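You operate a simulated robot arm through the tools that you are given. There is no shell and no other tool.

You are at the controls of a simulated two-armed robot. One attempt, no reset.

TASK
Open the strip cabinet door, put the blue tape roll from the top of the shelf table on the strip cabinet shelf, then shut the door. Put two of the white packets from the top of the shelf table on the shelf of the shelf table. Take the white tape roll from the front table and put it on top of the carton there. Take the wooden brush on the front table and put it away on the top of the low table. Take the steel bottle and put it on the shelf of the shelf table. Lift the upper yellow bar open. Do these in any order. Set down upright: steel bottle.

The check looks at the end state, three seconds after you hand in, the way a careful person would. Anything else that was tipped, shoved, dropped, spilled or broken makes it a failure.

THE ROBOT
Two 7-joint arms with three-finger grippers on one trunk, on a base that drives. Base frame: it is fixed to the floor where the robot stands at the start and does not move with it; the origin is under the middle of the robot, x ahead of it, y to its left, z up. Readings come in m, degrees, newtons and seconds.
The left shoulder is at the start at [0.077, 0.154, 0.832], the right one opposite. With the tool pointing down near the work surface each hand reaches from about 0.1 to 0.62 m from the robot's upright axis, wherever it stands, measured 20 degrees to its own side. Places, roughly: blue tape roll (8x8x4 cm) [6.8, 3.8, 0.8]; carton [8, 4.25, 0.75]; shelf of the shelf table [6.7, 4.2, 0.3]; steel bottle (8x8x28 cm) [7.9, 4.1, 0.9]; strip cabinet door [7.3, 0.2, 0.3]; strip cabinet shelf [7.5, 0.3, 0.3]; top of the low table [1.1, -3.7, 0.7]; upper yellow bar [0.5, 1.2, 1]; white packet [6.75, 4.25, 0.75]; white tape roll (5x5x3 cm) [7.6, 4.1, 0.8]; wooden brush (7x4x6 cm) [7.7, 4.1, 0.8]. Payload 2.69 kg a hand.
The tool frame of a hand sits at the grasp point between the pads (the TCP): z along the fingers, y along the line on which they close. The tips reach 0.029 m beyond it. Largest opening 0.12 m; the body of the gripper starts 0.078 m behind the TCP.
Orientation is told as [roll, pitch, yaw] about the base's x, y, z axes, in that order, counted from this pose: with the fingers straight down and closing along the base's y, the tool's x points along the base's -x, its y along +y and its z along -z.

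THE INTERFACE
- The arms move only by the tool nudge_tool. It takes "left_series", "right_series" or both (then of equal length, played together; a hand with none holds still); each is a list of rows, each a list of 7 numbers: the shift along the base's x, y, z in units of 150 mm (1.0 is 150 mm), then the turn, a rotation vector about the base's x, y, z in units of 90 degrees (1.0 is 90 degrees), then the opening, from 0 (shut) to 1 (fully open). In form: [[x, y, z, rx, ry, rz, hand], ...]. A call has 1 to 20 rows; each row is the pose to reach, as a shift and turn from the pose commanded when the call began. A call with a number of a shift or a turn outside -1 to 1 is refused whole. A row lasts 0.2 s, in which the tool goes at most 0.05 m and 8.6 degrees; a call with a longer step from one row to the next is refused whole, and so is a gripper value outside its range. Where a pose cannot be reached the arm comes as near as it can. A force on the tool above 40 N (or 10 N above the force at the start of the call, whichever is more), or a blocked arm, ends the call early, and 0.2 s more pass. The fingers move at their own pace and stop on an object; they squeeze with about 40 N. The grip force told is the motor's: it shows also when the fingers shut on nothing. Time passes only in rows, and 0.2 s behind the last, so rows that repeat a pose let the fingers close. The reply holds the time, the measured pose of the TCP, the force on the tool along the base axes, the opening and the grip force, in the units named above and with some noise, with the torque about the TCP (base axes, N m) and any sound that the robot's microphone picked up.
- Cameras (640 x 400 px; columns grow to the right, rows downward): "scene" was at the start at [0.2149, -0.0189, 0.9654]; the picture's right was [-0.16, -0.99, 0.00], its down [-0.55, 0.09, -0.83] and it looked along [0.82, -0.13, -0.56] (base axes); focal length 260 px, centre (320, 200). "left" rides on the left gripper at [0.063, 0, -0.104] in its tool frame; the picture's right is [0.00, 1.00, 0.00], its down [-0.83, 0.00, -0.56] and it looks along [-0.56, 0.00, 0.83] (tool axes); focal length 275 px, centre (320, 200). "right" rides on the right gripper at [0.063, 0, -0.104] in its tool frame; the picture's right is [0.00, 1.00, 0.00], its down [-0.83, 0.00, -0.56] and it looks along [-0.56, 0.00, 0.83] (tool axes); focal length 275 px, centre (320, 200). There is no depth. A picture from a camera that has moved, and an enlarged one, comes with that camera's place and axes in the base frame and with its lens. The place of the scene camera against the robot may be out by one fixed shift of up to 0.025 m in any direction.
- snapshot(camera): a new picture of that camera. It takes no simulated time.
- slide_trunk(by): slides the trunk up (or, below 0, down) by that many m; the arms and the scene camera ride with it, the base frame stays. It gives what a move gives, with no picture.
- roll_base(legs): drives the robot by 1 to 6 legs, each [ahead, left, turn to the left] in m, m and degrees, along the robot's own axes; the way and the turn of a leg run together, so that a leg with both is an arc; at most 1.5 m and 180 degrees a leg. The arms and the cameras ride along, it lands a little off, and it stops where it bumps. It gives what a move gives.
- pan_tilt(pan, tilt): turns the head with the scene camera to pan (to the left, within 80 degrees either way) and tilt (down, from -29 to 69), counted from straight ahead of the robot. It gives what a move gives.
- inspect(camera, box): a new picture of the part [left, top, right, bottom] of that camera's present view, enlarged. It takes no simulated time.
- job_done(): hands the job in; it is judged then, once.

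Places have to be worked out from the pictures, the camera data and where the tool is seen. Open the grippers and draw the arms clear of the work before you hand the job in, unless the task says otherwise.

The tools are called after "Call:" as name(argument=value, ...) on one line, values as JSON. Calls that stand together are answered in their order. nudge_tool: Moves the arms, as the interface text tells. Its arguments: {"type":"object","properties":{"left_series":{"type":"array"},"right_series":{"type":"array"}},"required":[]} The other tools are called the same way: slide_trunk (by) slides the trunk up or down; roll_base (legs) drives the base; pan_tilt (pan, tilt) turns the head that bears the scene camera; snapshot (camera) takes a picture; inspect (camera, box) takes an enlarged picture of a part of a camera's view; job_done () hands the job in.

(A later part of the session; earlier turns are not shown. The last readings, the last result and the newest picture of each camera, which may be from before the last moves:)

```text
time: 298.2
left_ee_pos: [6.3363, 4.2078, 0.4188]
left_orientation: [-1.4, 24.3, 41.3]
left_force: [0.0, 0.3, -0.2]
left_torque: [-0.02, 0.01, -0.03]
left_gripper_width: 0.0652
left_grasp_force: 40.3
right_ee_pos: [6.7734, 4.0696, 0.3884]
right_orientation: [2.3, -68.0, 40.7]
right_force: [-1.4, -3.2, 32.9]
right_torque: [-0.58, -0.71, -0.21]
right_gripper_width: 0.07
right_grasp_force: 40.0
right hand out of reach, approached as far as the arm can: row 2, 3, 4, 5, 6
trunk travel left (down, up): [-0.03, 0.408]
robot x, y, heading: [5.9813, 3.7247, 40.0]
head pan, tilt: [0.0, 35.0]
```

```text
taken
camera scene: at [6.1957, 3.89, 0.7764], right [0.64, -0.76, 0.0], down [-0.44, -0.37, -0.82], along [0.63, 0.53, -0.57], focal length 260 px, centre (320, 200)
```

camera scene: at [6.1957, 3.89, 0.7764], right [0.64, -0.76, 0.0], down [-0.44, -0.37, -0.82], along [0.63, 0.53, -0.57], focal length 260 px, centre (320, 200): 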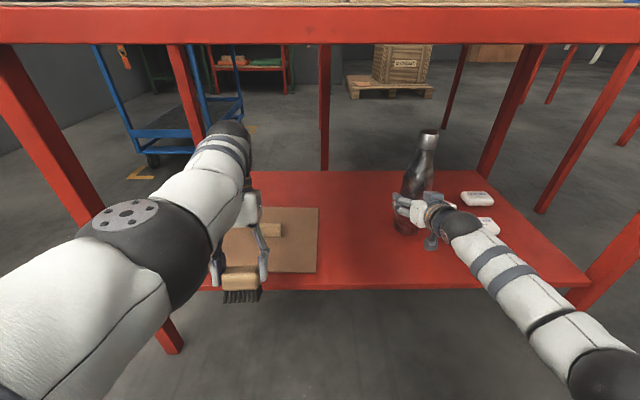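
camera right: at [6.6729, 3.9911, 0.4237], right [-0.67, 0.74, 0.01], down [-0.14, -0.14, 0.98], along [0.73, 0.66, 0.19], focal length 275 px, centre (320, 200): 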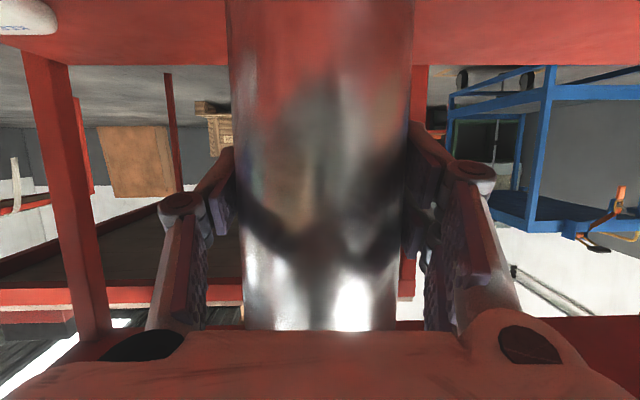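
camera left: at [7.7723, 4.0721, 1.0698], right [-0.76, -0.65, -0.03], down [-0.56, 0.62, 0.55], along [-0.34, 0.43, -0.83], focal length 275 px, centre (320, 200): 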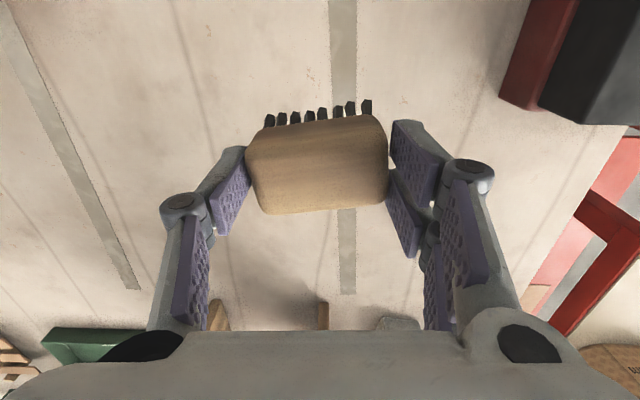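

The bottle presses on the shelf (33 N). I relieve the load slightly, open the fingers, and check before withdrawing.

Call:
nudge_tool(right_series=[[0, 0, 0.05, 0, 0, 0, 0], [0, 0, 0.05, 0, 0, 0, 0], [0, 0, 0.05, 0, 0, 0, 0.7], [0, 0, 0.05, 0, 0, 0, 0.85], [0, 0, 0.05, 0, 0, 0, 1], [0, 0, 0.05, 0, 0, 0, 1]])

Call:
snapshot(camera="scene")

Call:
snapshot(camera="right")

```text
time: 299.6
left_ee_pos: [6.3374, 4.2075, 0.4173]
left_orientation: [-1.4, 24.4, 41.2]
left_force: [0.2, 0.0, -0.4]
left_torque: [0.04, -0.01, -0.01]
left_gripper_width: 0.0653
left_grasp_force: 40.2
right_ee_pos: [6.7745, 4.068, 0.3886]
right_orientation: [2.2, -67.4, 40.6]
right_force: [-0.1, 0.1, 0.5]
right_torque: [0.01, -0.02, 0.02]
right_gripper_width: 0.1198
right_grasp_force: 0.0
trunk travel left (down, up): [-0.03, 0.408]
robot x, y, heading: [5.9828, 3.7241, 40.2]
head pan, tilt: [0.0, 35.0]
```

```text
taken
camera scene: at [6.1978, 3.8911, 0.7754], right [0.65, -0.76, 0.0], down [-0.44, -0.37, -0.82], along [0.63, 0.53, -0.57], focal length 260 px, centre (320, 200)
```

scene: 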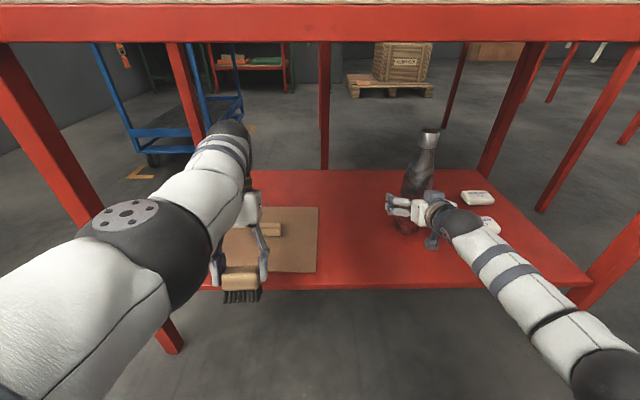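

```text
taken
camera right: at [6.6862, 3.9875, 0.3699], right [-0.68, 0.73, 0.01], down [-0.13, -0.14, 0.98], along [0.72, 0.67, 0.19], focal length 275 px, centre (320, 200)
```

right: 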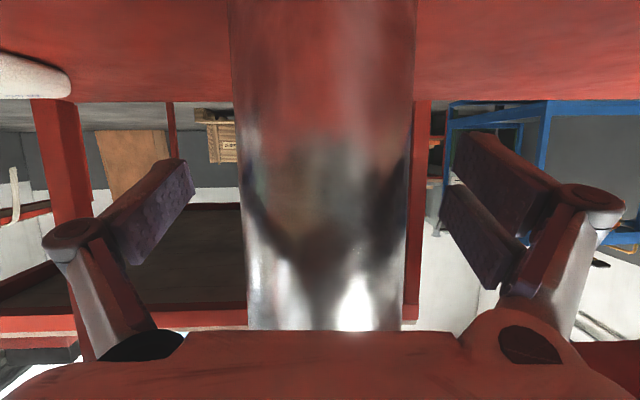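

The bottle stands upright and the fingers are clear. I back straight out 0.2 m.

Call:
roll_base(legs=[[-0.2, 0, 0]])

Call:
nudge_tool(right_series=[[-0.19, -0.16, 0.1, 0, 0, 0, 1], [-0.38, -0.32, 0.3, 0, 0, 0, 1], [-0.57, -0.48, 0.5, 0, 0, 0, 1], [-0.766, -0.643, 0.7, 0, 0, 0, 1]])

Call:
snapshot(camera="scene")

```text
time: 301.2
left_ee_pos: [6.1864, 4.0794, 0.4167]
left_orientation: [-1.4, 24.5, 41.2]
left_force: [0.1, -0.7, -1.1]
left_torque: [0.0, 0.0, -0.01]
left_gripper_width: 0.0647
left_grasp_force: 39.6
right_ee_pos: [6.6231, 3.9414, 0.3884]
right_orientation: [2.3, -67.3, 40.7]
right_force: [0.2, -0.8, 0.8]
right_torque: [0.02, -0.02, -0.02]
right_gripper_width: 0.12
right_grasp_force: 0.0
trunk travel left (down, up): [-0.03, 0.408]
robot x, y, heading: [5.8321, 3.5986, 40.1]
head pan, tilt: [0.0, 35.0]
```

```text
time: 302.2
left_ee_pos: [6.1863, 4.0813, 0.4169]
left_orientation: [-1.5, 24.5, 41.3]
left_force: [-0.7, 0.0, -0.7]
left_torque: [0.0, 0.05, -0.03]
left_gripper_width: 0.0653
left_grasp_force: 39.7
right_ee_pos: [6.5091, 3.8449, 0.4927]
right_orientation: [2.4, -67.1, 40.6]
right_force: [-0.1, -0.8, -0.8]
right_torque: [0.03, 0.0, -0.01]
right_gripper_width: 0.12
right_grasp_force: 0.0
right hand out of reach, approached as far as the arm can: row 1, 2, 3
trunk travel left (down, up): [-0.03, 0.408]
robot x, y, heading: [5.8371, 3.5925, 40.2]
head pan, tilt: [0.0, 35.0]
```

```text
taken
camera scene: at [6.0471, 3.7641, 0.7754], right [0.65, -0.76, 0.0], down [-0.44, -0.37, -0.82], along [0.63, 0.53, -0.57], focal length 260 px, centre (320, 200)
```

scene: 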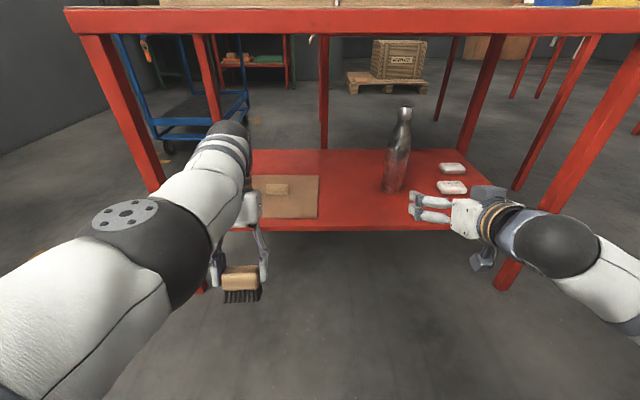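

The bottle stands upright on the shelf beside the packets. Now the blue roll: I raise the trunk and shift right along the table front, turning the right tool to about 47 degrees.

Call:
slide_trunk(by=0.4)

Call:
roll_base(legs=[[0, -0.22, 0]])

Call:
nudge_tool(right_series=[[0, 0, 0.1, -0.048, 0.057, 0, 1], [0, 0, 0.2, -0.095, 0.113, 0, 1], [0, 0, 0.3, -0.143, 0.17, 0, 1]])

Call:
snapshot(camera="right")

Call:
snapshot(camera="scene")

```text
time: 306.0
left_ee_pos: [6.136, 4.0373, 1.1626]
left_orientation: [-2.0, -12.9, 41.3]
left_force: [0.2, 0.6, -1.3]
left_torque: [0.0, -0.01, -0.01]
left_gripper_width: 0.0653
left_grasp_force: 39.8
right_ee_pos: [6.5079, 3.8455, 0.8913]
right_orientation: [2.1, -67.3, 40.7]
right_force: [-0.1, 0.4, -0.1]
right_torque: [-0.01, -0.01, 0.02]
right_gripper_width: 0.1198
right_grasp_force: 0.1
trunk travel left (down, up): [-0.43, 0.008]
robot x, y, heading: [5.8333, 3.5979, 40.4]
head pan, tilt: [0.0, 35.0]
```

```text
time: 308.3
left_ee_pos: [6.2755, 3.8703, 1.1632]
left_orientation: [-2.1, -13.1, 41.2]
left_force: [0.6, 0.2, -1.1]
left_torque: [0.03, 0.03, 0.0]
left_gripper_width: 0.0652
left_grasp_force: 40.0
right_ee_pos: [6.6498, 3.6799, 0.893]
right_orientation: [2.3, -67.4, 40.7]
right_force: [0.6, -0.4, -0.1]
right_torque: [0.05, 0.02, -0.05]
right_gripper_width: 0.12
right_grasp_force: 0.1
trunk travel left (down, up): [-0.43, 0.008]
robot x, y, heading: [5.9736, 3.4324, 40.4]
head pan, tilt: [0.0, 35.0]
```

```text
time: 309.1
left_ee_pos: [6.2741, 3.8699, 1.1629]
left_orientation: [-2.0, -13.2, 41.2]
left_force: [0.2, 0.5, -1.1]
left_torque: [0.0, 0.0, 0.01]
left_gripper_width: 0.0653
left_grasp_force: 39.8
right_ee_pos: [6.6496, 3.6807, 0.9398]
right_orientation: [2.4, -47.3, 40.6]
right_force: [0.9, -0.3, 0.5]
right_torque: [-0.01, 0.02, 0.0]
right_gripper_width: 0.12
right_grasp_force: 0.0
trunk travel left (down, up): [-0.43, 0.008]
robot x, y, heading: [5.9747, 3.4276, 40.3]
head pan, tilt: [0.0, 35.0]
```

```text
taken
camera right: at [6.5622, 3.5988, 0.9633], right [-0.68, 0.74, 0.02], down [0.13, 0.09, 0.99], along [0.73, 0.67, -0.15], focal length 275 px, centre (320, 200)
```

right: 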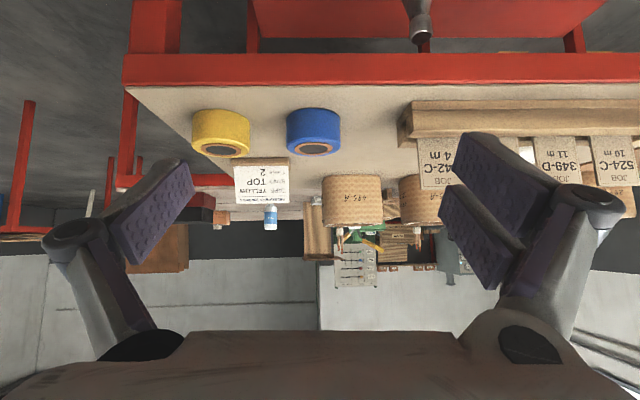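

```text
taken
camera scene: at [6.06, 3.4897, 1.2111], right [0.65, -0.76, 0.0], down [-0.44, -0.37, -0.82], along [0.63, 0.53, -0.57], focal length 260 px, centre (320, 200)
```

scene: 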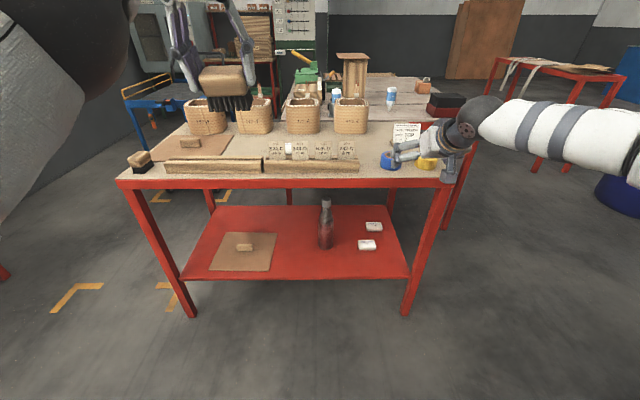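

The blue roll is at about (6.847, 3.849), straight in line 0.26 m ahead. I drive 0.22 m forward with the fingers set to 10 cm.

Call:
roll_base(legs=[[0.22, 0, 0]])

Call:
nudge_tool(right_series=[[0.05, 0.04, -0.1, 0, 0, 0, 0.87], [0.1, 0.085, -0.25, 0, 0, 0, 0.87]])

Call:
snapshot(camera="right")

Call:
snapshot(camera="scene")

```text
time: 310.8
left_ee_pos: [6.4466, 4.0129, 1.1626]
left_orientation: [-2.0, -13.1, 41.2]
left_force: [0.0, -0.5, -0.6]
left_torque: [-0.02, 0.04, 0.01]
left_gripper_width: 0.065
left_grasp_force: 40.1
right_ee_pos: [6.8192, 3.821, 0.9382]
right_orientation: [2.7, -47.3, 40.2]
right_force: [0.0, -0.3, 0.0]
right_torque: [0.0, 0.02, 0.0]
right_gripper_width: 0.1199
right_grasp_force: 0.0
trunk travel left (down, up): [-0.43, 0.008]
robot x, y, heading: [6.1436, 3.5711, 40.3]
head pan, tilt: [0.0, 35.0]
```

```text
time: 311.4
left_ee_pos: [6.4462, 4.0134, 1.1617]
left_orientation: [-2.0, -13.1, 41.1]
left_force: [-1.4, 0.7, -0.4]
left_torque: [-0.02, 0.04, -0.01]
left_gripper_width: 0.065
left_grasp_force: 39.6
right_ee_pos: [6.8356, 3.8341, 0.8996]
right_orientation: [2.5, -47.4, 40.3]
right_force: [0.6, -0.4, -0.1]
right_torque: [0.01, 0.01, 0.04]
right_gripper_width: 0.1045
right_grasp_force: 0.0
trunk travel left (down, up): [-0.43, 0.008]
robot x, y, heading: [6.1474, 3.5704, 40.2]
head pan, tilt: [0.0, 35.0]
```

```text
taken
camera right: at [6.747, 3.7537, 0.9243], right [-0.67, 0.74, 0.03], down [0.13, 0.08, 0.99], along [0.73, 0.67, -0.15], focal length 275 px, centre (320, 200)
```

right: 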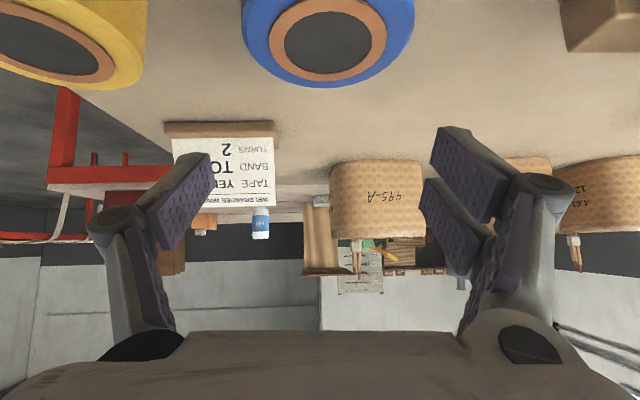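

```text
taken
camera scene: at [6.2301, 3.6327, 1.2109], right [0.64, -0.76, 0.0], down [-0.44, -0.37, -0.82], along [0.63, 0.53, -0.57], focal length 260 px, centre (320, 200)
```

scene: 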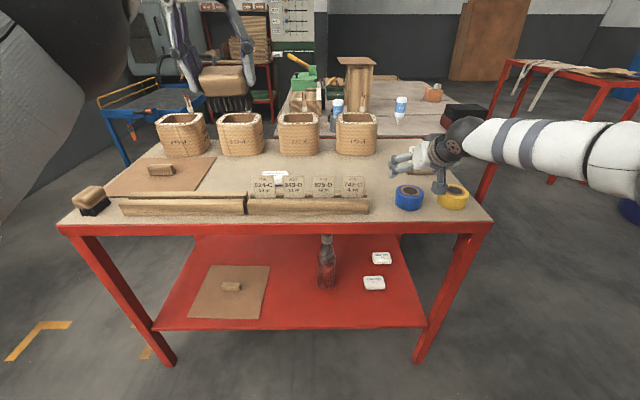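

The tool is centred over the blue roll. I descend to 0.833 and close.

Call:
nudge_tool(right_series=[[-0.017, 0.02, -0.12, 0, 0, 0, 0.87], [-0.017, 0.02, -0.25, 0, 0, 0, 0.87], [-0.017, 0.02, -0.36, 0, 0, 0, 0.87], [-0.017, 0.02, -0.43, 0, 0, 0, 0.87], [-0.017, 0.02, -0.43, 0, 0, 0, 0.6], [-0.017, 0.02, -0.43, 0, 0, 0, 0.3], [-0.017, 0.02, -0.43, 0, 0, 0, 0.3]])

Call:
snapshot(camera="right")

Call:
inspect(camera="scene", box=[340, 110, 520, 250])

```text
time: 313.0
left_ee_pos: [6.4449, 4.0132, 1.1644]
left_orientation: [-2.0, -13.1, 41.1]
left_force: [0.7, -0.6, -0.8]
left_torque: [-0.03, 0.0, 0.0]
left_gripper_width: 0.0648
left_grasp_force: 40.3
right_ee_pos: [6.8314, 3.8357, 0.8354]
right_orientation: [2.6, -47.5, 40.3]
right_force: [-0.4, 0.3, -0.3]
right_torque: [0.03, -0.01, 0.04]
right_gripper_width: 0.0692
right_grasp_force: 39.7
trunk travel left (down, up): [-0.43, 0.008]
robot x, y, heading: [6.1467, 3.574, 40.0]
head pan, tilt: [0.0, 35.0]
```

```text
taken
camera right: at [6.7441, 3.7564, 0.8607], right [-0.67, 0.74, 0.03], down [0.13, 0.08, 0.99], along [0.73, 0.67, -0.15], focal length 275 px, centre (320, 200)
```

right: 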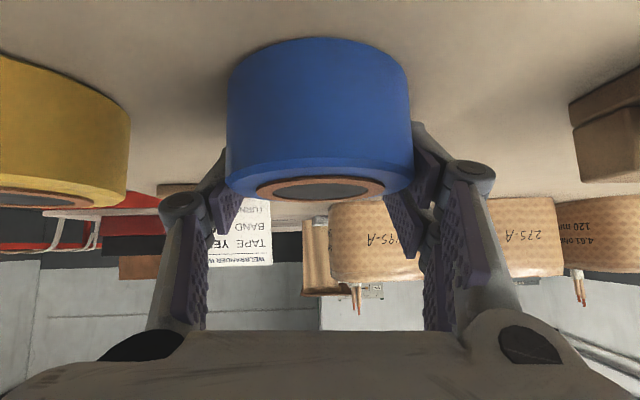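

```text
2.86 times, centred on (430, 180) of scene
camera zoom: at [6.2298, 3.6323, 1.211], right [0.64, -0.76, 0.0], down [-0.44, -0.37, -0.82], along [0.63, 0.53, -0.57], focal length 744 px, centre (6, 257)
```

zoom: 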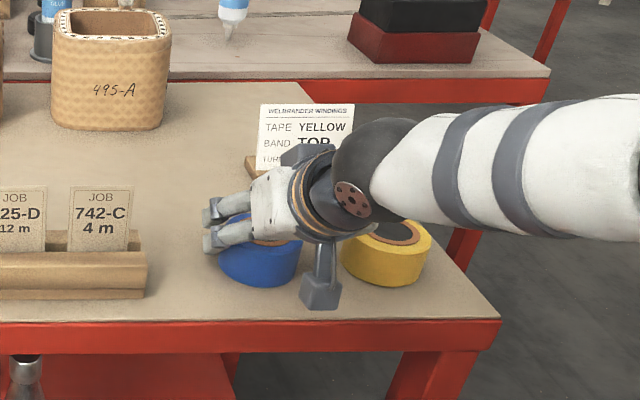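

The grip is a chord beyond the roll's centre (69 mm). I reopen, move back 1.8 cm and 6 mm lower, and close again for a centred hold.

Call:
nudge_tool(right_series=[[0, 0, 0, 0, 0, 0, 0.8], [0, 0, 0, 0, 0, 0, 0.87], [-0.046, -0.039, -0.02, 0, 0, 0, 0.87], [-0.092, -0.077, -0.04, 0, 0, 0, 0.87], [-0.092, -0.077, -0.04, 0, 0, 0, 0.6], [-0.092, -0.077, -0.04, 0, 0, 0, 0.3], [-0.092, -0.077, -0.04, 0, 0, 0, 0.3]])

Call:
snapshot(camera="right")

```text
time: 314.6
left_ee_pos: [6.4445, 4.0109, 1.1629]
left_orientation: [-2.0, -13.2, 41.1]
left_force: [0.4, -0.2, -0.5]
left_torque: [0.03, 0.02, 0.01]
left_gripper_width: 0.0653
left_grasp_force: 40.1
right_ee_pos: [6.8166, 3.8258, 0.832]
right_orientation: [2.6, -47.5, 40.3]
right_force: [-1.7, -0.1, 5.6]
right_torque: [-0.17, -0.13, -0.01]
right_gripper_width: 0.0711
right_grasp_force: 40.2
trunk travel left (down, up): [-0.43, 0.008]
robot x, y, heading: [6.1471, 3.5732, 40.4]
head pan, tilt: [0.0, 35.0]
```

```text
taken
camera right: at [6.7305, 3.7451, 0.8562], right [-0.67, 0.74, 0.03], down [0.13, 0.08, 0.99], along [0.73, 0.67, -0.15], focal length 275 px, centre (320, 200)
```

right: 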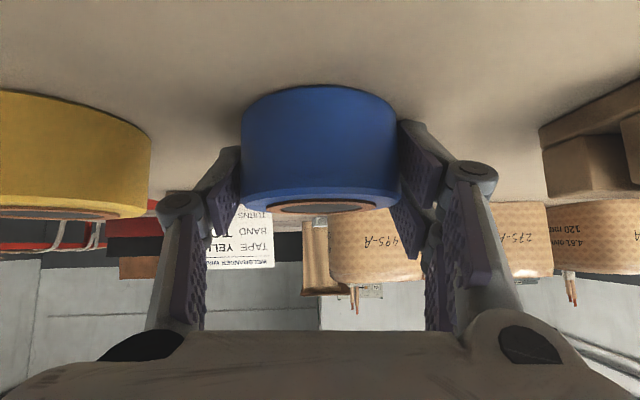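

Now 71 mm at a centred hold. I lift the roll.

Call:
nudge_tool(right_series=[[0, 0, 0.1, 0, 0, 0, 0.2], [0, 0, 0.3, 0, 0, 0, 0.2], [0, 0, 0.55, 0, 0, 0, 0.2], [0, 0, 0.8, 0, 0, 0, 0.2], [0, 0, 1, 0, 0, 0, 0.2]])

Call:
snapshot(camera="right")

Call:
snapshot(camera="scene")

```text
time: 315.8
left_ee_pos: [6.4457, 4.0126, 1.1632]
left_orientation: [-2.0, -13.0, 41.2]
left_force: [0.3, -0.8, -0.6]
left_torque: [0.01, 0.0, -0.01]
left_gripper_width: 0.0649
left_grasp_force: 39.4
right_ee_pos: [6.8173, 3.8259, 0.9815]
right_orientation: [2.6, -47.2, 40.3]
right_force: [-0.1, -0.4, -1.1]
right_torque: [-0.04, 0.0, -0.03]
right_gripper_width: 0.0705
right_grasp_force: 39.8
trunk travel left (down, up): [-0.43, 0.008]
robot x, y, heading: [6.145, 3.5726, 40.2]
head pan, tilt: [0.0, 35.0]
```

```text
taken
camera right: at [6.7302, 3.7447, 1.0054], right [-0.67, 0.74, 0.03], down [0.13, 0.08, 0.99], along [0.73, 0.67, -0.15], focal length 275 px, centre (320, 200)
```

right: 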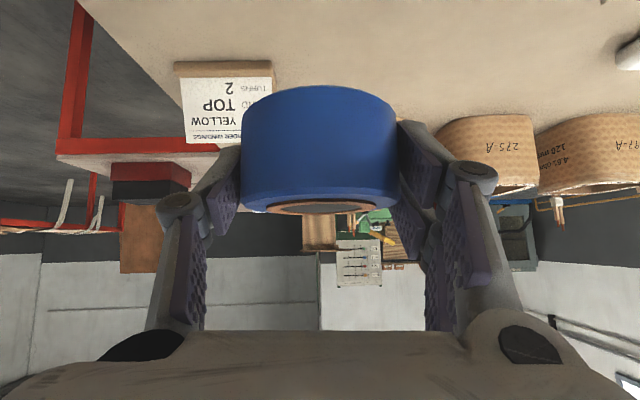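

```text
taken
camera scene: at [6.2295, 3.6322, 1.2111], right [0.64, -0.76, 0.0], down [-0.44, -0.37, -0.82], along [0.63, 0.53, -0.57], focal length 260 px, centre (320, 200)
```

scene: 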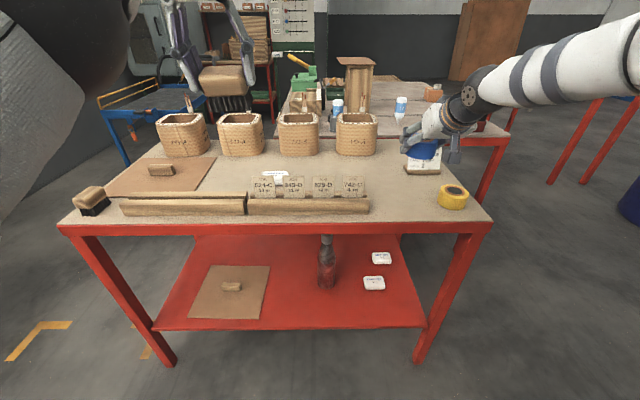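

The blue roll is in the right hand and the brush in the left. I leave the tables by the way I came: back off, strafe left to the corridor and turn about.

Call:
roll_base(legs=[[-0.18, 0, 0], [0, 1.15, 0], [0, 0, -180]])

Call:
pan_tilt(pan=0, tilt=20)

Call:
snapshot(camera="scene")

```text
time: 333.3
left_ee_pos: [4.9719, 3.8804, 1.1619]
left_orientation: [-2.0, -13.2, -137.2]
left_force: [-1.4, 0.2, -1.7]
left_torque: [0.01, -0.02, -0.02]
left_gripper_width: 0.0655
left_grasp_force: 40.1
right_ee_pos: [4.5945, 4.0568, 0.9802]
right_orientation: [2.6, -47.3, -137.9]
right_force: [-0.7, 0.3, -1.2]
right_torque: [0.0, -0.03, 0.0]
right_gripper_width: 0.0702
right_grasp_force: 40.4
trunk travel left (down, up): [-0.43, 0.008]
robot x, y, heading: [5.2601, 4.3311, -138.3]
head pan, tilt: [0.0, 35.0]
```

```text
time: 334.1
left_ee_pos: [4.972, 3.8796, 1.163]
left_orientation: [-2.0, -13.1, -137.1]
left_force: [-0.1, -0.3, -0.8]
left_torque: [-0.05, 0.0, 0.0]
left_gripper_width: 0.0649
left_grasp_force: 40.0
right_ee_pos: [4.5939, 4.0568, 0.9821]
right_orientation: [2.6, -47.3, -138.1]
right_force: [-0.1, 0.1, -0.8]
right_torque: [0.05, -0.03, 0.0]
right_gripper_width: 0.0706
right_grasp_force: 39.6
trunk travel left (down, up): [-0.43, 0.008]
robot x, y, heading: [5.2608, 4.3256, -138.1]
head pan, tilt: [0.0, 20.0]
```

```text
taken
camera scene: at [5.191, 4.2539, 1.2348], right [-0.67, 0.75, 0.0], down [0.26, 0.23, -0.94], along [-0.7, -0.63, -0.34], focal length 260 px, centre (320, 200)
```

scene: 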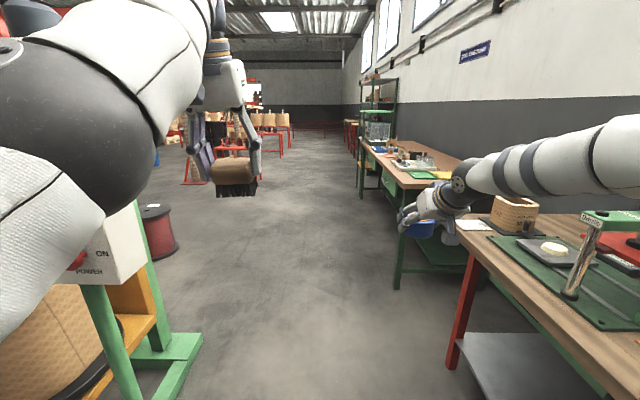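

The corridor ahead is open. I shift slightly right to stay clear of the control panel and drive out.

Call:
roll_base(legs=[[0.3, -0.15, -1.9], [1.4, 0, 0], [0, 0, 19]])

Call:
snapshot(camera="scene")

```text
time: 344.0
left_ee_pos: [3.7043, 2.8257, 1.1632]
left_orientation: [-2.1, -13.1, -120.0]
left_force: [-0.8, -0.7, -1.3]
left_torque: [0.01, -0.02, 0.04]
left_gripper_width: 0.0654
left_grasp_force: 39.9
right_ee_pos: [3.292, 2.883, 0.9799]
right_orientation: [2.6, -47.3, -120.8]
right_force: [-0.2, -0.1, -1.1]
right_torque: [0.01, 0.0, 0.04]
right_gripper_width: 0.0706
right_grasp_force: 40.0
trunk travel left (down, up): [-0.43, 0.008]
robot x, y, heading: [3.847, 3.3408, -121.0]
head pan, tilt: [0.0, 20.0]
```

```text
taken
camera scene: at [3.8013, 3.2451, 1.2349], right [-0.86, 0.51, 0.0], down [0.18, 0.29, -0.94], along [-0.48, -0.81, -0.34], focal length 260 px, centre (320, 200)
```

scene: 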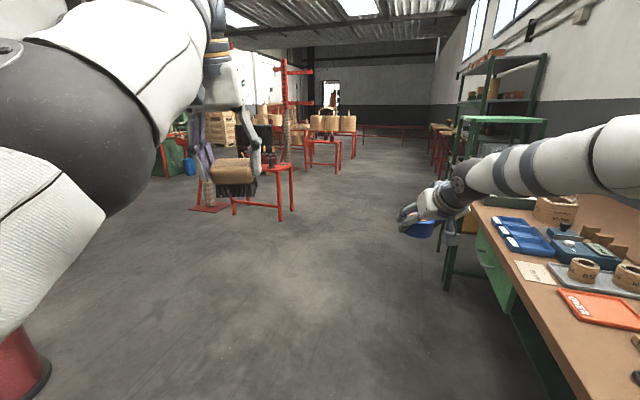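

The floor ahead is free, with a small red table to the left of the line. I drive 2.5 m on and look for the low table.

Call:
roll_base(legs=[[1.3, -0.1, 0], [1.2, -0.1, 0]])

Call:
snapshot(camera="scene")

```text
time: 356.2
left_ee_pos: [2.2388, 0.798, 1.1612]
left_orientation: [-2.0, -13.2, -120.4]
left_force: [0.7, -0.7, -0.5]
left_torque: [0.01, 0.0, -0.01]
left_gripper_width: 0.0651
left_grasp_force: 40.4
right_ee_pos: [1.826, 0.8575, 0.9806]
right_orientation: [2.6, -47.3, -121.3]
right_force: [0.3, 0.2, -1.1]
right_torque: [0.01, -0.02, 0.0]
right_gripper_width: 0.0704
right_grasp_force: 40.0
trunk travel left (down, up): [-0.43, 0.008]
robot x, y, heading: [2.3835, 1.3076, -121.6]
head pan, tilt: [0.0, 20.0]
```

```text
taken
camera scene: at [2.3396, 1.216, 1.2349], right [-0.85, 0.52, 0.0], down [0.18, 0.29, -0.94], along [-0.49, -0.8, -0.34], focal length 260 px, centre (320, 200)
```

scene: 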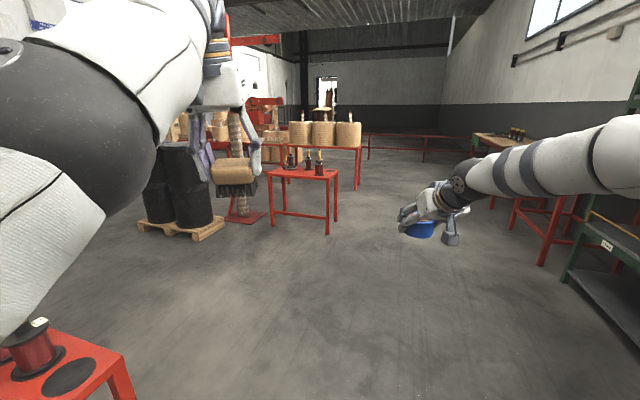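

The low table should be behind the rope post, at about (1.1, -3.7). I drive 1.2 m further and turn left a little for a clear view of it.

Call:
roll_base(legs=[[1.2, 0, 0], [0, 0, 35]])

Call:
snapshot(camera="scene")

Call:
pan_tilt(pan=-35, tilt=20)

Call:
snapshot(camera="scene")

```text
time: 363.9
left_ee_pos: [1.9315, -0.204, 1.1623]
left_orientation: [-2.0, -13.1, -85.8]
left_force: [0.4, 0.2, -0.4]
left_torque: [0.0, 0.01, 0.0]
left_gripper_width: 0.0652
left_grasp_force: 39.7
right_ee_pos: [1.5586, -0.387, 0.9811]
right_orientation: [2.6, -47.4, -86.6]
right_force: [1.0, 0.1, -1.8]
right_torque: [-0.02, 0.02, -0.02]
right_gripper_width: 0.0701
right_grasp_force: 40.2
trunk travel left (down, up): [-0.43, 0.008]
robot x, y, heading: [1.761, 0.2986, -86.8]
head pan, tilt: [0.0, 20.0]
```

```text
taken
camera scene: at [1.775, 0.1916, 1.2349], right [-1.0, -0.06, 0.0], down [-0.02, 0.34, -0.94], along [0.05, -0.94, -0.34], focal length 260 px, centre (320, 200)
```

scene: 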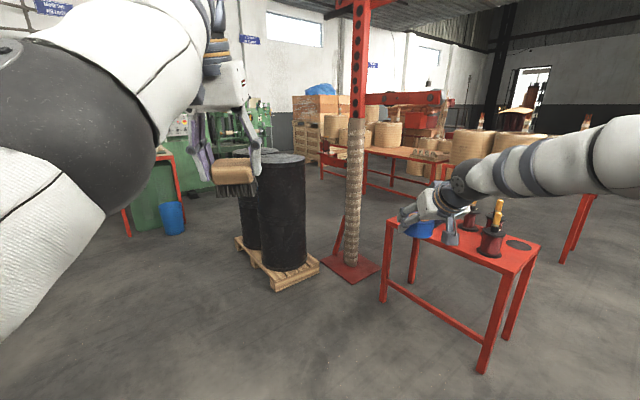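

```text
time: 364.9
left_ee_pos: [1.9318, -0.2031, 1.1617]
left_orientation: [-2.0, -13.1, -85.7]
left_force: [-0.3, 0.7, 0.0]
left_torque: [0.01, 0.01, -0.04]
left_gripper_width: 0.0649
left_grasp_force: 39.8
right_ee_pos: [1.5576, -0.3902, 0.9818]
right_orientation: [2.6, -47.3, -86.5]
right_force: [0.6, 0.7, -0.9]
right_torque: [0.0, 0.01, -0.01]
right_gripper_width: 0.0708
right_grasp_force: 40.3
trunk travel left (down, up): [-0.43, 0.008]
robot x, y, heading: [1.7599, 0.3003, -86.9]
head pan, tilt: [-35.0, 20.0]
```

```text
taken
camera scene: at [1.7206, 0.2053, 1.2349], right [-0.85, 0.52, 0.0], down [0.18, 0.29, -0.94], along [-0.49, -0.8, -0.34], focal length 260 px, centre (320, 200)
```

scene: 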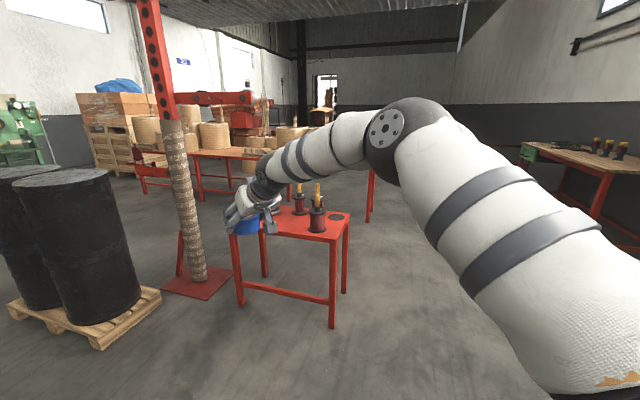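

I see the low table with a wooden top behind the rope post. I zoom on it from the unobstructed straight view.

Call:
pan_tilt(pan=0, tilt=20)

Call:
inspect(camera="scene", box=[280, 90, 500, 240])

```text
time: 366.0
left_ee_pos: [1.9311, -0.2035, 1.1623]
left_orientation: [-2.0, -13.1, -85.7]
left_force: [0.1, 0.3, -0.2]
left_torque: [0.0, -0.01, 0.01]
left_gripper_width: 0.065
left_grasp_force: 40.0
right_ee_pos: [1.5588, -0.3879, 0.9794]
right_orientation: [2.6, -47.3, -86.5]
right_force: [-0.3, -0.7, -1.8]
right_torque: [0.0, -0.01, 0.02]
right_gripper_width: 0.0704
right_grasp_force: 40.3
trunk travel left (down, up): [-0.43, 0.008]
robot x, y, heading: [1.7569, 0.3006, -86.7]
head pan, tilt: [0.0, 20.0]
```

```text
2.67 times, centred on (390, 165) of scene
camera zoom: at [1.7748, 0.1916, 1.2349], right [-1.0, -0.06, 0.0], down [-0.02, 0.34, -0.94], along [0.05, -0.94, -0.34], focal length 694 px, centre (133, 293)
```

zoom: 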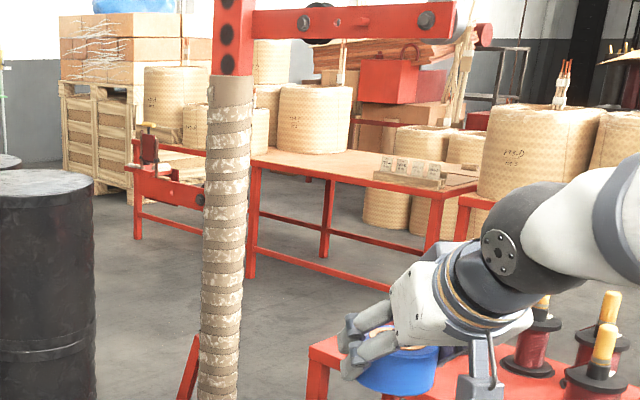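

The direct ways left of the post look too narrow; the lane behind the near spool table may do. I go around that small table's right side and look down the lane.

Call:
roll_base(legs=[[0, 0, -53.3], [1.0, -0.3, 0], [0, 0, 45]])

Call:
snapshot(camera="scene")

```text
time: 375.8
left_ee_pos: [0.8914, -0.6266, 1.1625]
left_orientation: [-2.0, -13.1, -94.8]
left_force: [-0.6, 0.2, -1.0]
left_torque: [0.0, 0.01, 0.01]
left_gripper_width: 0.0652
left_grasp_force: 40.1
right_ee_pos: [0.4923, -0.751, 0.9797]
right_orientation: [2.6, -47.2, -95.6]
right_force: [-0.6, 0.0, -1.1]
right_torque: [-0.02, 0.0, -0.05]
right_gripper_width: 0.0707
right_grasp_force: 40.7
trunk travel left (down, up): [-0.43, 0.008]
robot x, y, heading: [0.8014, -0.0991, -95.7]
head pan, tilt: [0.0, 20.0]
```

```text
taken
camera scene: at [0.7996, -0.2104, 1.2349], right [-0.99, 0.1, 0.0], down [0.03, 0.34, -0.94], along [-0.09, -0.93, -0.34], focal length 260 px, centre (320, 200)
```

scene: 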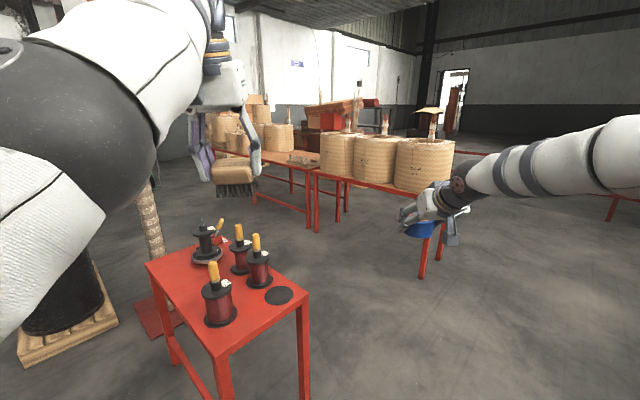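

Now I see the lane: the ring table (near edge v = -1.28) continues into the low table on its left. I zoom on the low table's top.

Call:
inspect(camera="scene", box=[240, 100, 400, 240])

```text
2.86 times, centred on (320, 170) of scene
camera zoom: at [0.7996, -0.2104, 1.2349], right [-0.99, 0.1, 0.0], down [0.03, 0.34, -0.94], along [-0.09, -0.93, -0.34], focal length 744 px, centre (320, 286)
```

zoom: 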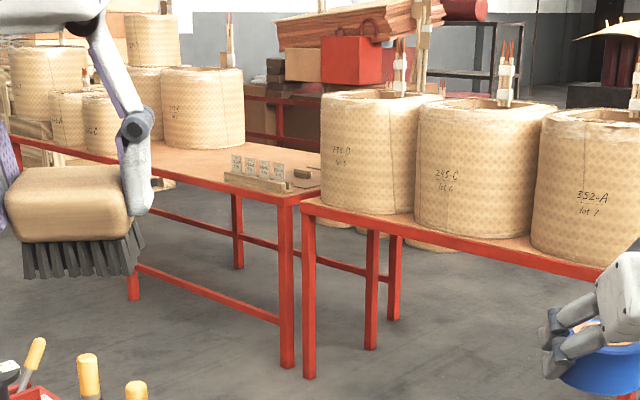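

The lane between the small spool table and the ring table is about 1.2 m wide. I go to its mouth, turning so the hands stay clear, then look along it.

Call:
roll_base(legs=[[0, 0, -44.3], [0.86, 0.25, 0], [0, 0, 80]])

Call:
snapshot(camera="scene")

```text
time: 386.0
left_ee_pos: [0.6767, -1.2242, 1.1624]
left_orientation: [-2.1, -13.1, -59.0]
left_force: [0.1, 0.3, -1.0]
left_torque: [0.03, -0.02, 0.0]
left_gripper_width: 0.0652
left_grasp_force: 40.0
right_ee_pos: [0.4261, -1.5565, 0.98]
right_orientation: [2.6, -47.3, -59.8]
right_force: [-0.6, -0.4, -2.4]
right_torque: [0.01, 0.0, 0.01]
right_gripper_width: 0.0708
right_grasp_force: 39.7
trunk travel left (down, up): [-0.43, 0.008]
robot x, y, heading: [0.3002, -0.8477, -59.8]
head pan, tilt: [0.0, 20.0]
```

```text
taken
camera scene: at [0.3576, -0.9455, 1.2349], right [-0.87, -0.5, 0.0], down [-0.17, 0.3, -0.94], along [0.47, -0.81, -0.34], focal length 260 px, centre (320, 200)
```

scene: 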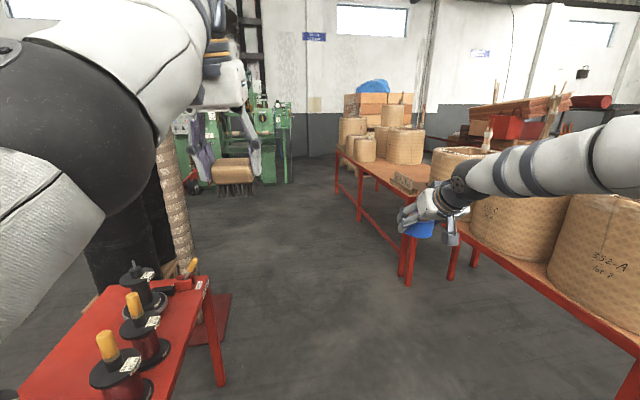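

The lane is open all the way and the low table's near edge lies at its right, from (0.61, -2.65) to (2.06, -4.39). I zoom on its top for a free spot.

Call:
inspect(camera="scene", box=[310, 80, 470, 220])

```text
2.86 times, centred on (390, 150) of scene
camera zoom: at [0.3576, -0.9455, 1.2349], right [-0.87, -0.5, 0.0], down [-0.17, 0.3, -0.94], along [0.47, -0.81, -0.34], focal length 744 px, centre (120, 343)
```

zoom: 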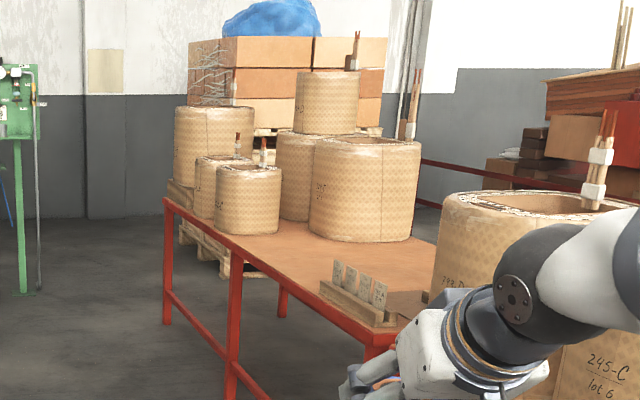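

I drive along the lane in two legs, staying clear of the post, and then turn right to face the low table.

Call:
roll_base(legs=[[1.0, -0.05, 0], [0.9, 0.28, 0], [0, 0, -80]])

Call:
pan_tilt(pan=0, tilt=30)

Call:
snapshot(camera="scene")

```text
time: 399.2
left_ee_pos: [1.1651, -2.8302, 1.1635]
left_orientation: [-2.0, -13.0, -138.4]
left_force: [-0.4, -1.1, -1.4]
left_torque: [0.03, -0.03, -0.01]
left_gripper_width: 0.0652
left_grasp_force: 39.8
right_ee_pos: [0.7904, -2.6466, 0.9818]
right_orientation: [2.5, -47.3, -139.2]
right_force: [0.6, -0.9, -1.4]
right_torque: [0.02, 0.0, 0.0]
right_gripper_width: 0.0706
right_grasp_force: 40.4
trunk travel left (down, up): [-0.43, 0.008]
robot x, y, heading: [1.4614, -2.3864, -139.4]
head pan, tilt: [0.0, 20.0]
```

```text
time: 399.9
left_ee_pos: [1.1659, -2.8308, 1.1622]
left_orientation: [-2.0, -13.1, -138.4]
left_force: [0.0, -1.2, -0.5]
left_torque: [-0.02, 0.01, 0.0]
left_gripper_width: 0.0652
left_grasp_force: 39.8
right_ee_pos: [0.791, -2.6459, 0.9791]
right_orientation: [2.7, -47.3, -139.1]
right_force: [-0.6, 0.2, -0.3]
right_torque: [0.0, -0.01, 0.01]
right_gripper_width: 0.0704
right_grasp_force: 40.1
trunk travel left (down, up): [-0.43, 0.008]
robot x, y, heading: [1.467, -2.3871, -139.1]
head pan, tilt: [0.0, 30.0]
```

```text
taken
camera scene: at [1.3939, -2.4592, 1.2189], right [-0.65, 0.76, 0.0], down [0.38, 0.33, -0.87], along [-0.66, -0.56, -0.5], focal length 260 px, centre (320, 200)
```

scene: 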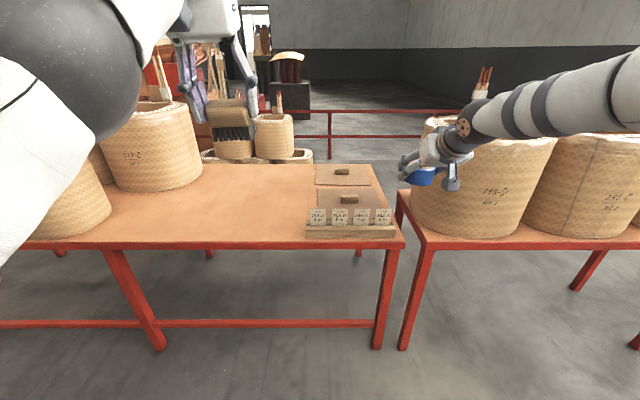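

Plenty of free wooden top between the rings and the tags. I raise the right hand a bit, shift 0.2 m left (away from the neighbouring ring) and drive 0.3 m forward.

Call:
nudge_tool(right_series=[[0, 0, 0.2, 0, 0, 0, 0.2], [0, 0, 0.4, 0, 0, 0, 0.2], [0, 0, 0.6, 0, 0, 0, 0.2]])

Call:
roll_base(legs=[[0, 0.2, -0.9], [0.3, 0, 0]])

Call:
snapshot(camera="scene")

Call:
snapshot(camera="left")

```text
time: 400.7
left_ee_pos: [1.1652, -2.8301, 1.163]
left_orientation: [-2.1, -13.2, -138.4]
left_force: [0.7, 0.8, -0.2]
left_torque: [-0.01, -0.03, 0.01]
left_gripper_width: 0.0648
left_grasp_force: 39.9
right_ee_pos: [0.7914, -2.6442, 1.0714]
right_orientation: [2.5, -47.3, -139.1]
right_force: [0.8, 0.3, -0.3]
right_torque: [0.01, 0.03, 0.01]
right_gripper_width: 0.0704
right_grasp_force: 39.5
trunk travel left (down, up): [-0.43, 0.008]
robot x, y, heading: [1.4624, -2.3861, -139.1]
head pan, tilt: [0.0, 30.0]
```

```text
time: 404.5
left_ee_pos: [1.0563, -3.1704, 1.1623]
left_orientation: [-2.0, -13.1, -139.4]
left_force: [0.2, -0.6, -1.0]
left_torque: [0.06, -0.08, -0.04]
left_gripper_width: 0.0652
left_grasp_force: 40.1
right_ee_pos: [0.6855, -2.9803, 1.0708]
right_orientation: [2.6, -47.3, -140.1]
right_force: [-1.4, 0.0, -1.1]
right_torque: [-0.04, 0.01, 0.02]
right_gripper_width: 0.0706
right_grasp_force: 39.4
trunk travel left (down, up): [-0.43, 0.008]
robot x, y, heading: [1.3613, -2.7354, -140.5]
head pan, tilt: [0.0, 30.0]
```

```text
taken
camera scene: at [1.2907, -2.8035, 1.2188], right [-0.64, 0.77, 0.0], down [0.39, 0.32, -0.87], along [-0.67, -0.55, -0.5], focal length 260 px, centre (320, 200)
```

scene: 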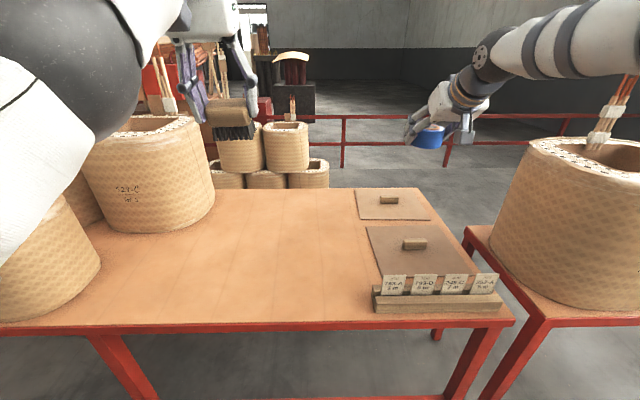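

```text
taken
camera left: at [1.1238, -3.1189, 1.2491], right [0.64, -0.77, -0.03], down [-0.51, -0.46, 0.73], along [-0.57, -0.45, -0.68], focal length 275 px, centre (320, 200)
```

left: 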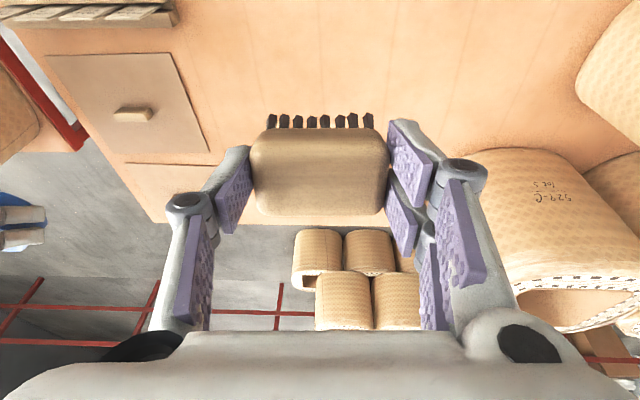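

The left hand is above the free area, 9 cm inside the edge. I drive 0.1 m further and lower the left hand in steps.

Call:
roll_base(legs=[[0.1, 0, 0]])

Call:
nudge_tool(left_series=[[0, 0, -0.12, 0, 0, 0, 0], [0, 0, -0.25, 0, 0, 0, 0], [0, 0, -0.37, 0, 0, 0, 0], [0, 0, -0.5, 0, 0, 0, 0], [0, 0, -0.62, 0, 0, 0, 0], [0, 0, -0.75, 0, 0, 0, 0], [0, 0, -0.87, 0, 0, 0, 0], [0, 0, -1, 0, 0, 0, 0]])

Call:
snapshot(camera="scene")

Call:
snapshot(camera="left")

```text
time: 405.7
left_ee_pos: [0.978, -3.2339, 1.1644]
left_orientation: [-2.0, -13.0, -139.4]
left_force: [-0.3, -0.4, -0.7]
left_torque: [0.02, 0.0, 0.01]
left_gripper_width: 0.0654
left_grasp_force: 40.4
right_ee_pos: [0.6071, -3.0438, 1.0699]
right_orientation: [2.6, -47.3, -140.0]
right_force: [-0.3, 0.3, -1.4]
right_torque: [0.02, 0.0, 0.01]
right_gripper_width: 0.0705
right_grasp_force: 39.7
trunk travel left (down, up): [-0.43, 0.008]
robot x, y, heading: [1.2862, -2.7952, -140.2]
head pan, tilt: [0.0, 30.0]
```

```text
time: 407.5
left_ee_pos: [0.9495, -3.265, 1.0163]
left_orientation: [-1.9, -13.1, -139.4]
left_force: [-0.2, -0.3, -0.7]
left_torque: [0.0, 0.0, -0.02]
left_gripper_width: 0.065
left_grasp_force: 39.9
left hand out of reach, approached as far as the arm can: row 1, 2, 3, 4, 5, 6, 7, 8
right_ee_pos: [0.6083, -3.0447, 1.0697]
right_orientation: [2.6, -47.3, -140.1]
right_force: [-0.5, -0.1, -0.6]
right_torque: [0.03, 0.0, 0.0]
right_gripper_width: 0.0703
right_grasp_force: 40.2
trunk travel left (down, up): [-0.43, 0.008]
robot x, y, heading: [1.2823, -2.7966, -140.4]
head pan, tilt: [0.0, 30.0]
```

```text
taken
camera scene: at [1.2139, -2.8673, 1.2187], right [-0.64, 0.77, 0.0], down [0.39, 0.32, -0.87], along [-0.67, -0.55, -0.5], focal length 260 px, centre (320, 200)
```

scene: 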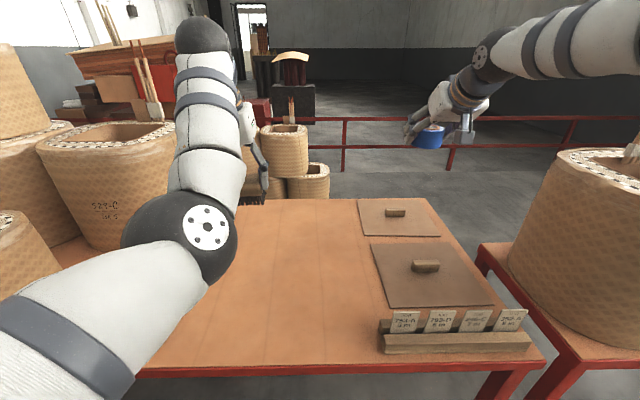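

```text
taken
camera left: at [1.0187, -3.2133, 1.1016], right [0.64, -0.77, -0.03], down [-0.51, -0.46, 0.73], along [-0.57, -0.45, -0.68], focal length 275 px, centre (320, 200)
```

left: 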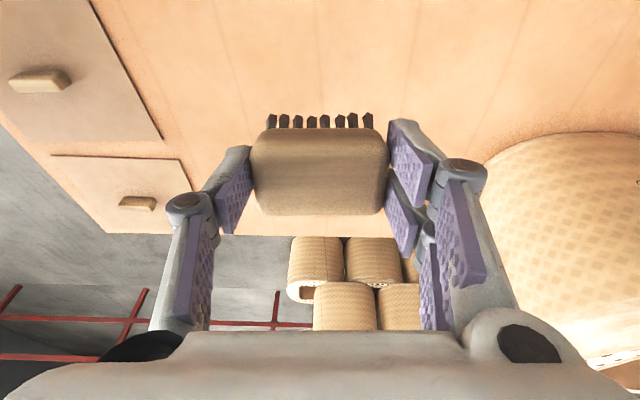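

The hand follows the command down. I lower a further 15 cm, still well above the table.

Call:
nudge_tool(left_series=[[0, 0, -0.12, 0, 0, 0, 0], [0, 0, -0.25, 0, 0, 0, 0], [0, 0, -0.37, 0, 0, 0, 0], [0, 0, -0.5, 0, 0, 0, 0], [0, 0, -0.62, 0, 0, 0, 0], [0, 0, -0.75, 0, 0, 0, 0], [0, 0, -0.87, 0, 0, 0, 0], [0, 0, -1, 0, 0, 0, 0]])

Call:
snapshot(camera="scene")

Call:
snapshot(camera="left")

```text
time: 409.3
left_ee_pos: [0.9452, -3.2801, 0.8659]
left_orientation: [-2.1, -13.1, -139.4]
left_force: [0.1, -0.2, -0.7]
left_torque: [0.02, 0.01, -0.01]
left_gripper_width: 0.0653
left_grasp_force: 39.9
left hand out of reach, approached as far as the arm can: row 2, 3, 4, 5, 6, 7, 8
right_ee_pos: [0.6073, -3.0434, 1.0696]
right_orientation: [2.6, -47.3, -140.2]
right_force: [0.7, -0.1, -1.8]
right_torque: [0.01, 0.02, 0.0]
right_gripper_width: 0.0703
right_grasp_force: 40.0
trunk travel left (down, up): [-0.43, 0.008]
robot x, y, heading: [1.2872, -2.7975, -140.3]
head pan, tilt: [0.0, 30.0]
```

```text
taken
camera scene: at [1.2139, -2.8672, 1.2187], right [-0.64, 0.77, 0.0], down [0.39, 0.32, -0.87], along [-0.67, -0.55, -0.5], focal length 260 px, centre (320, 200)
```

scene: 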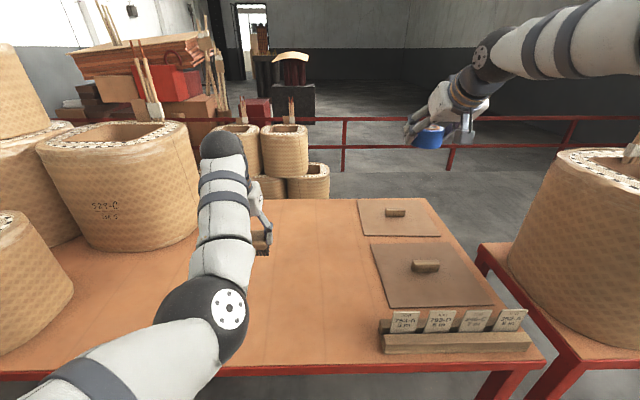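

```text
taken
camera left: at [1.0124, -3.2285, 0.9523], right [0.64, -0.77, -0.03], down [-0.51, -0.46, 0.73], along [-0.57, -0.45, -0.68], focal length 275 px, centre (320, 200)
```

left: 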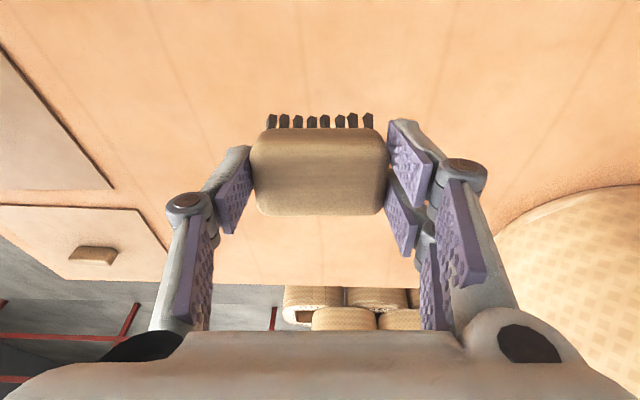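

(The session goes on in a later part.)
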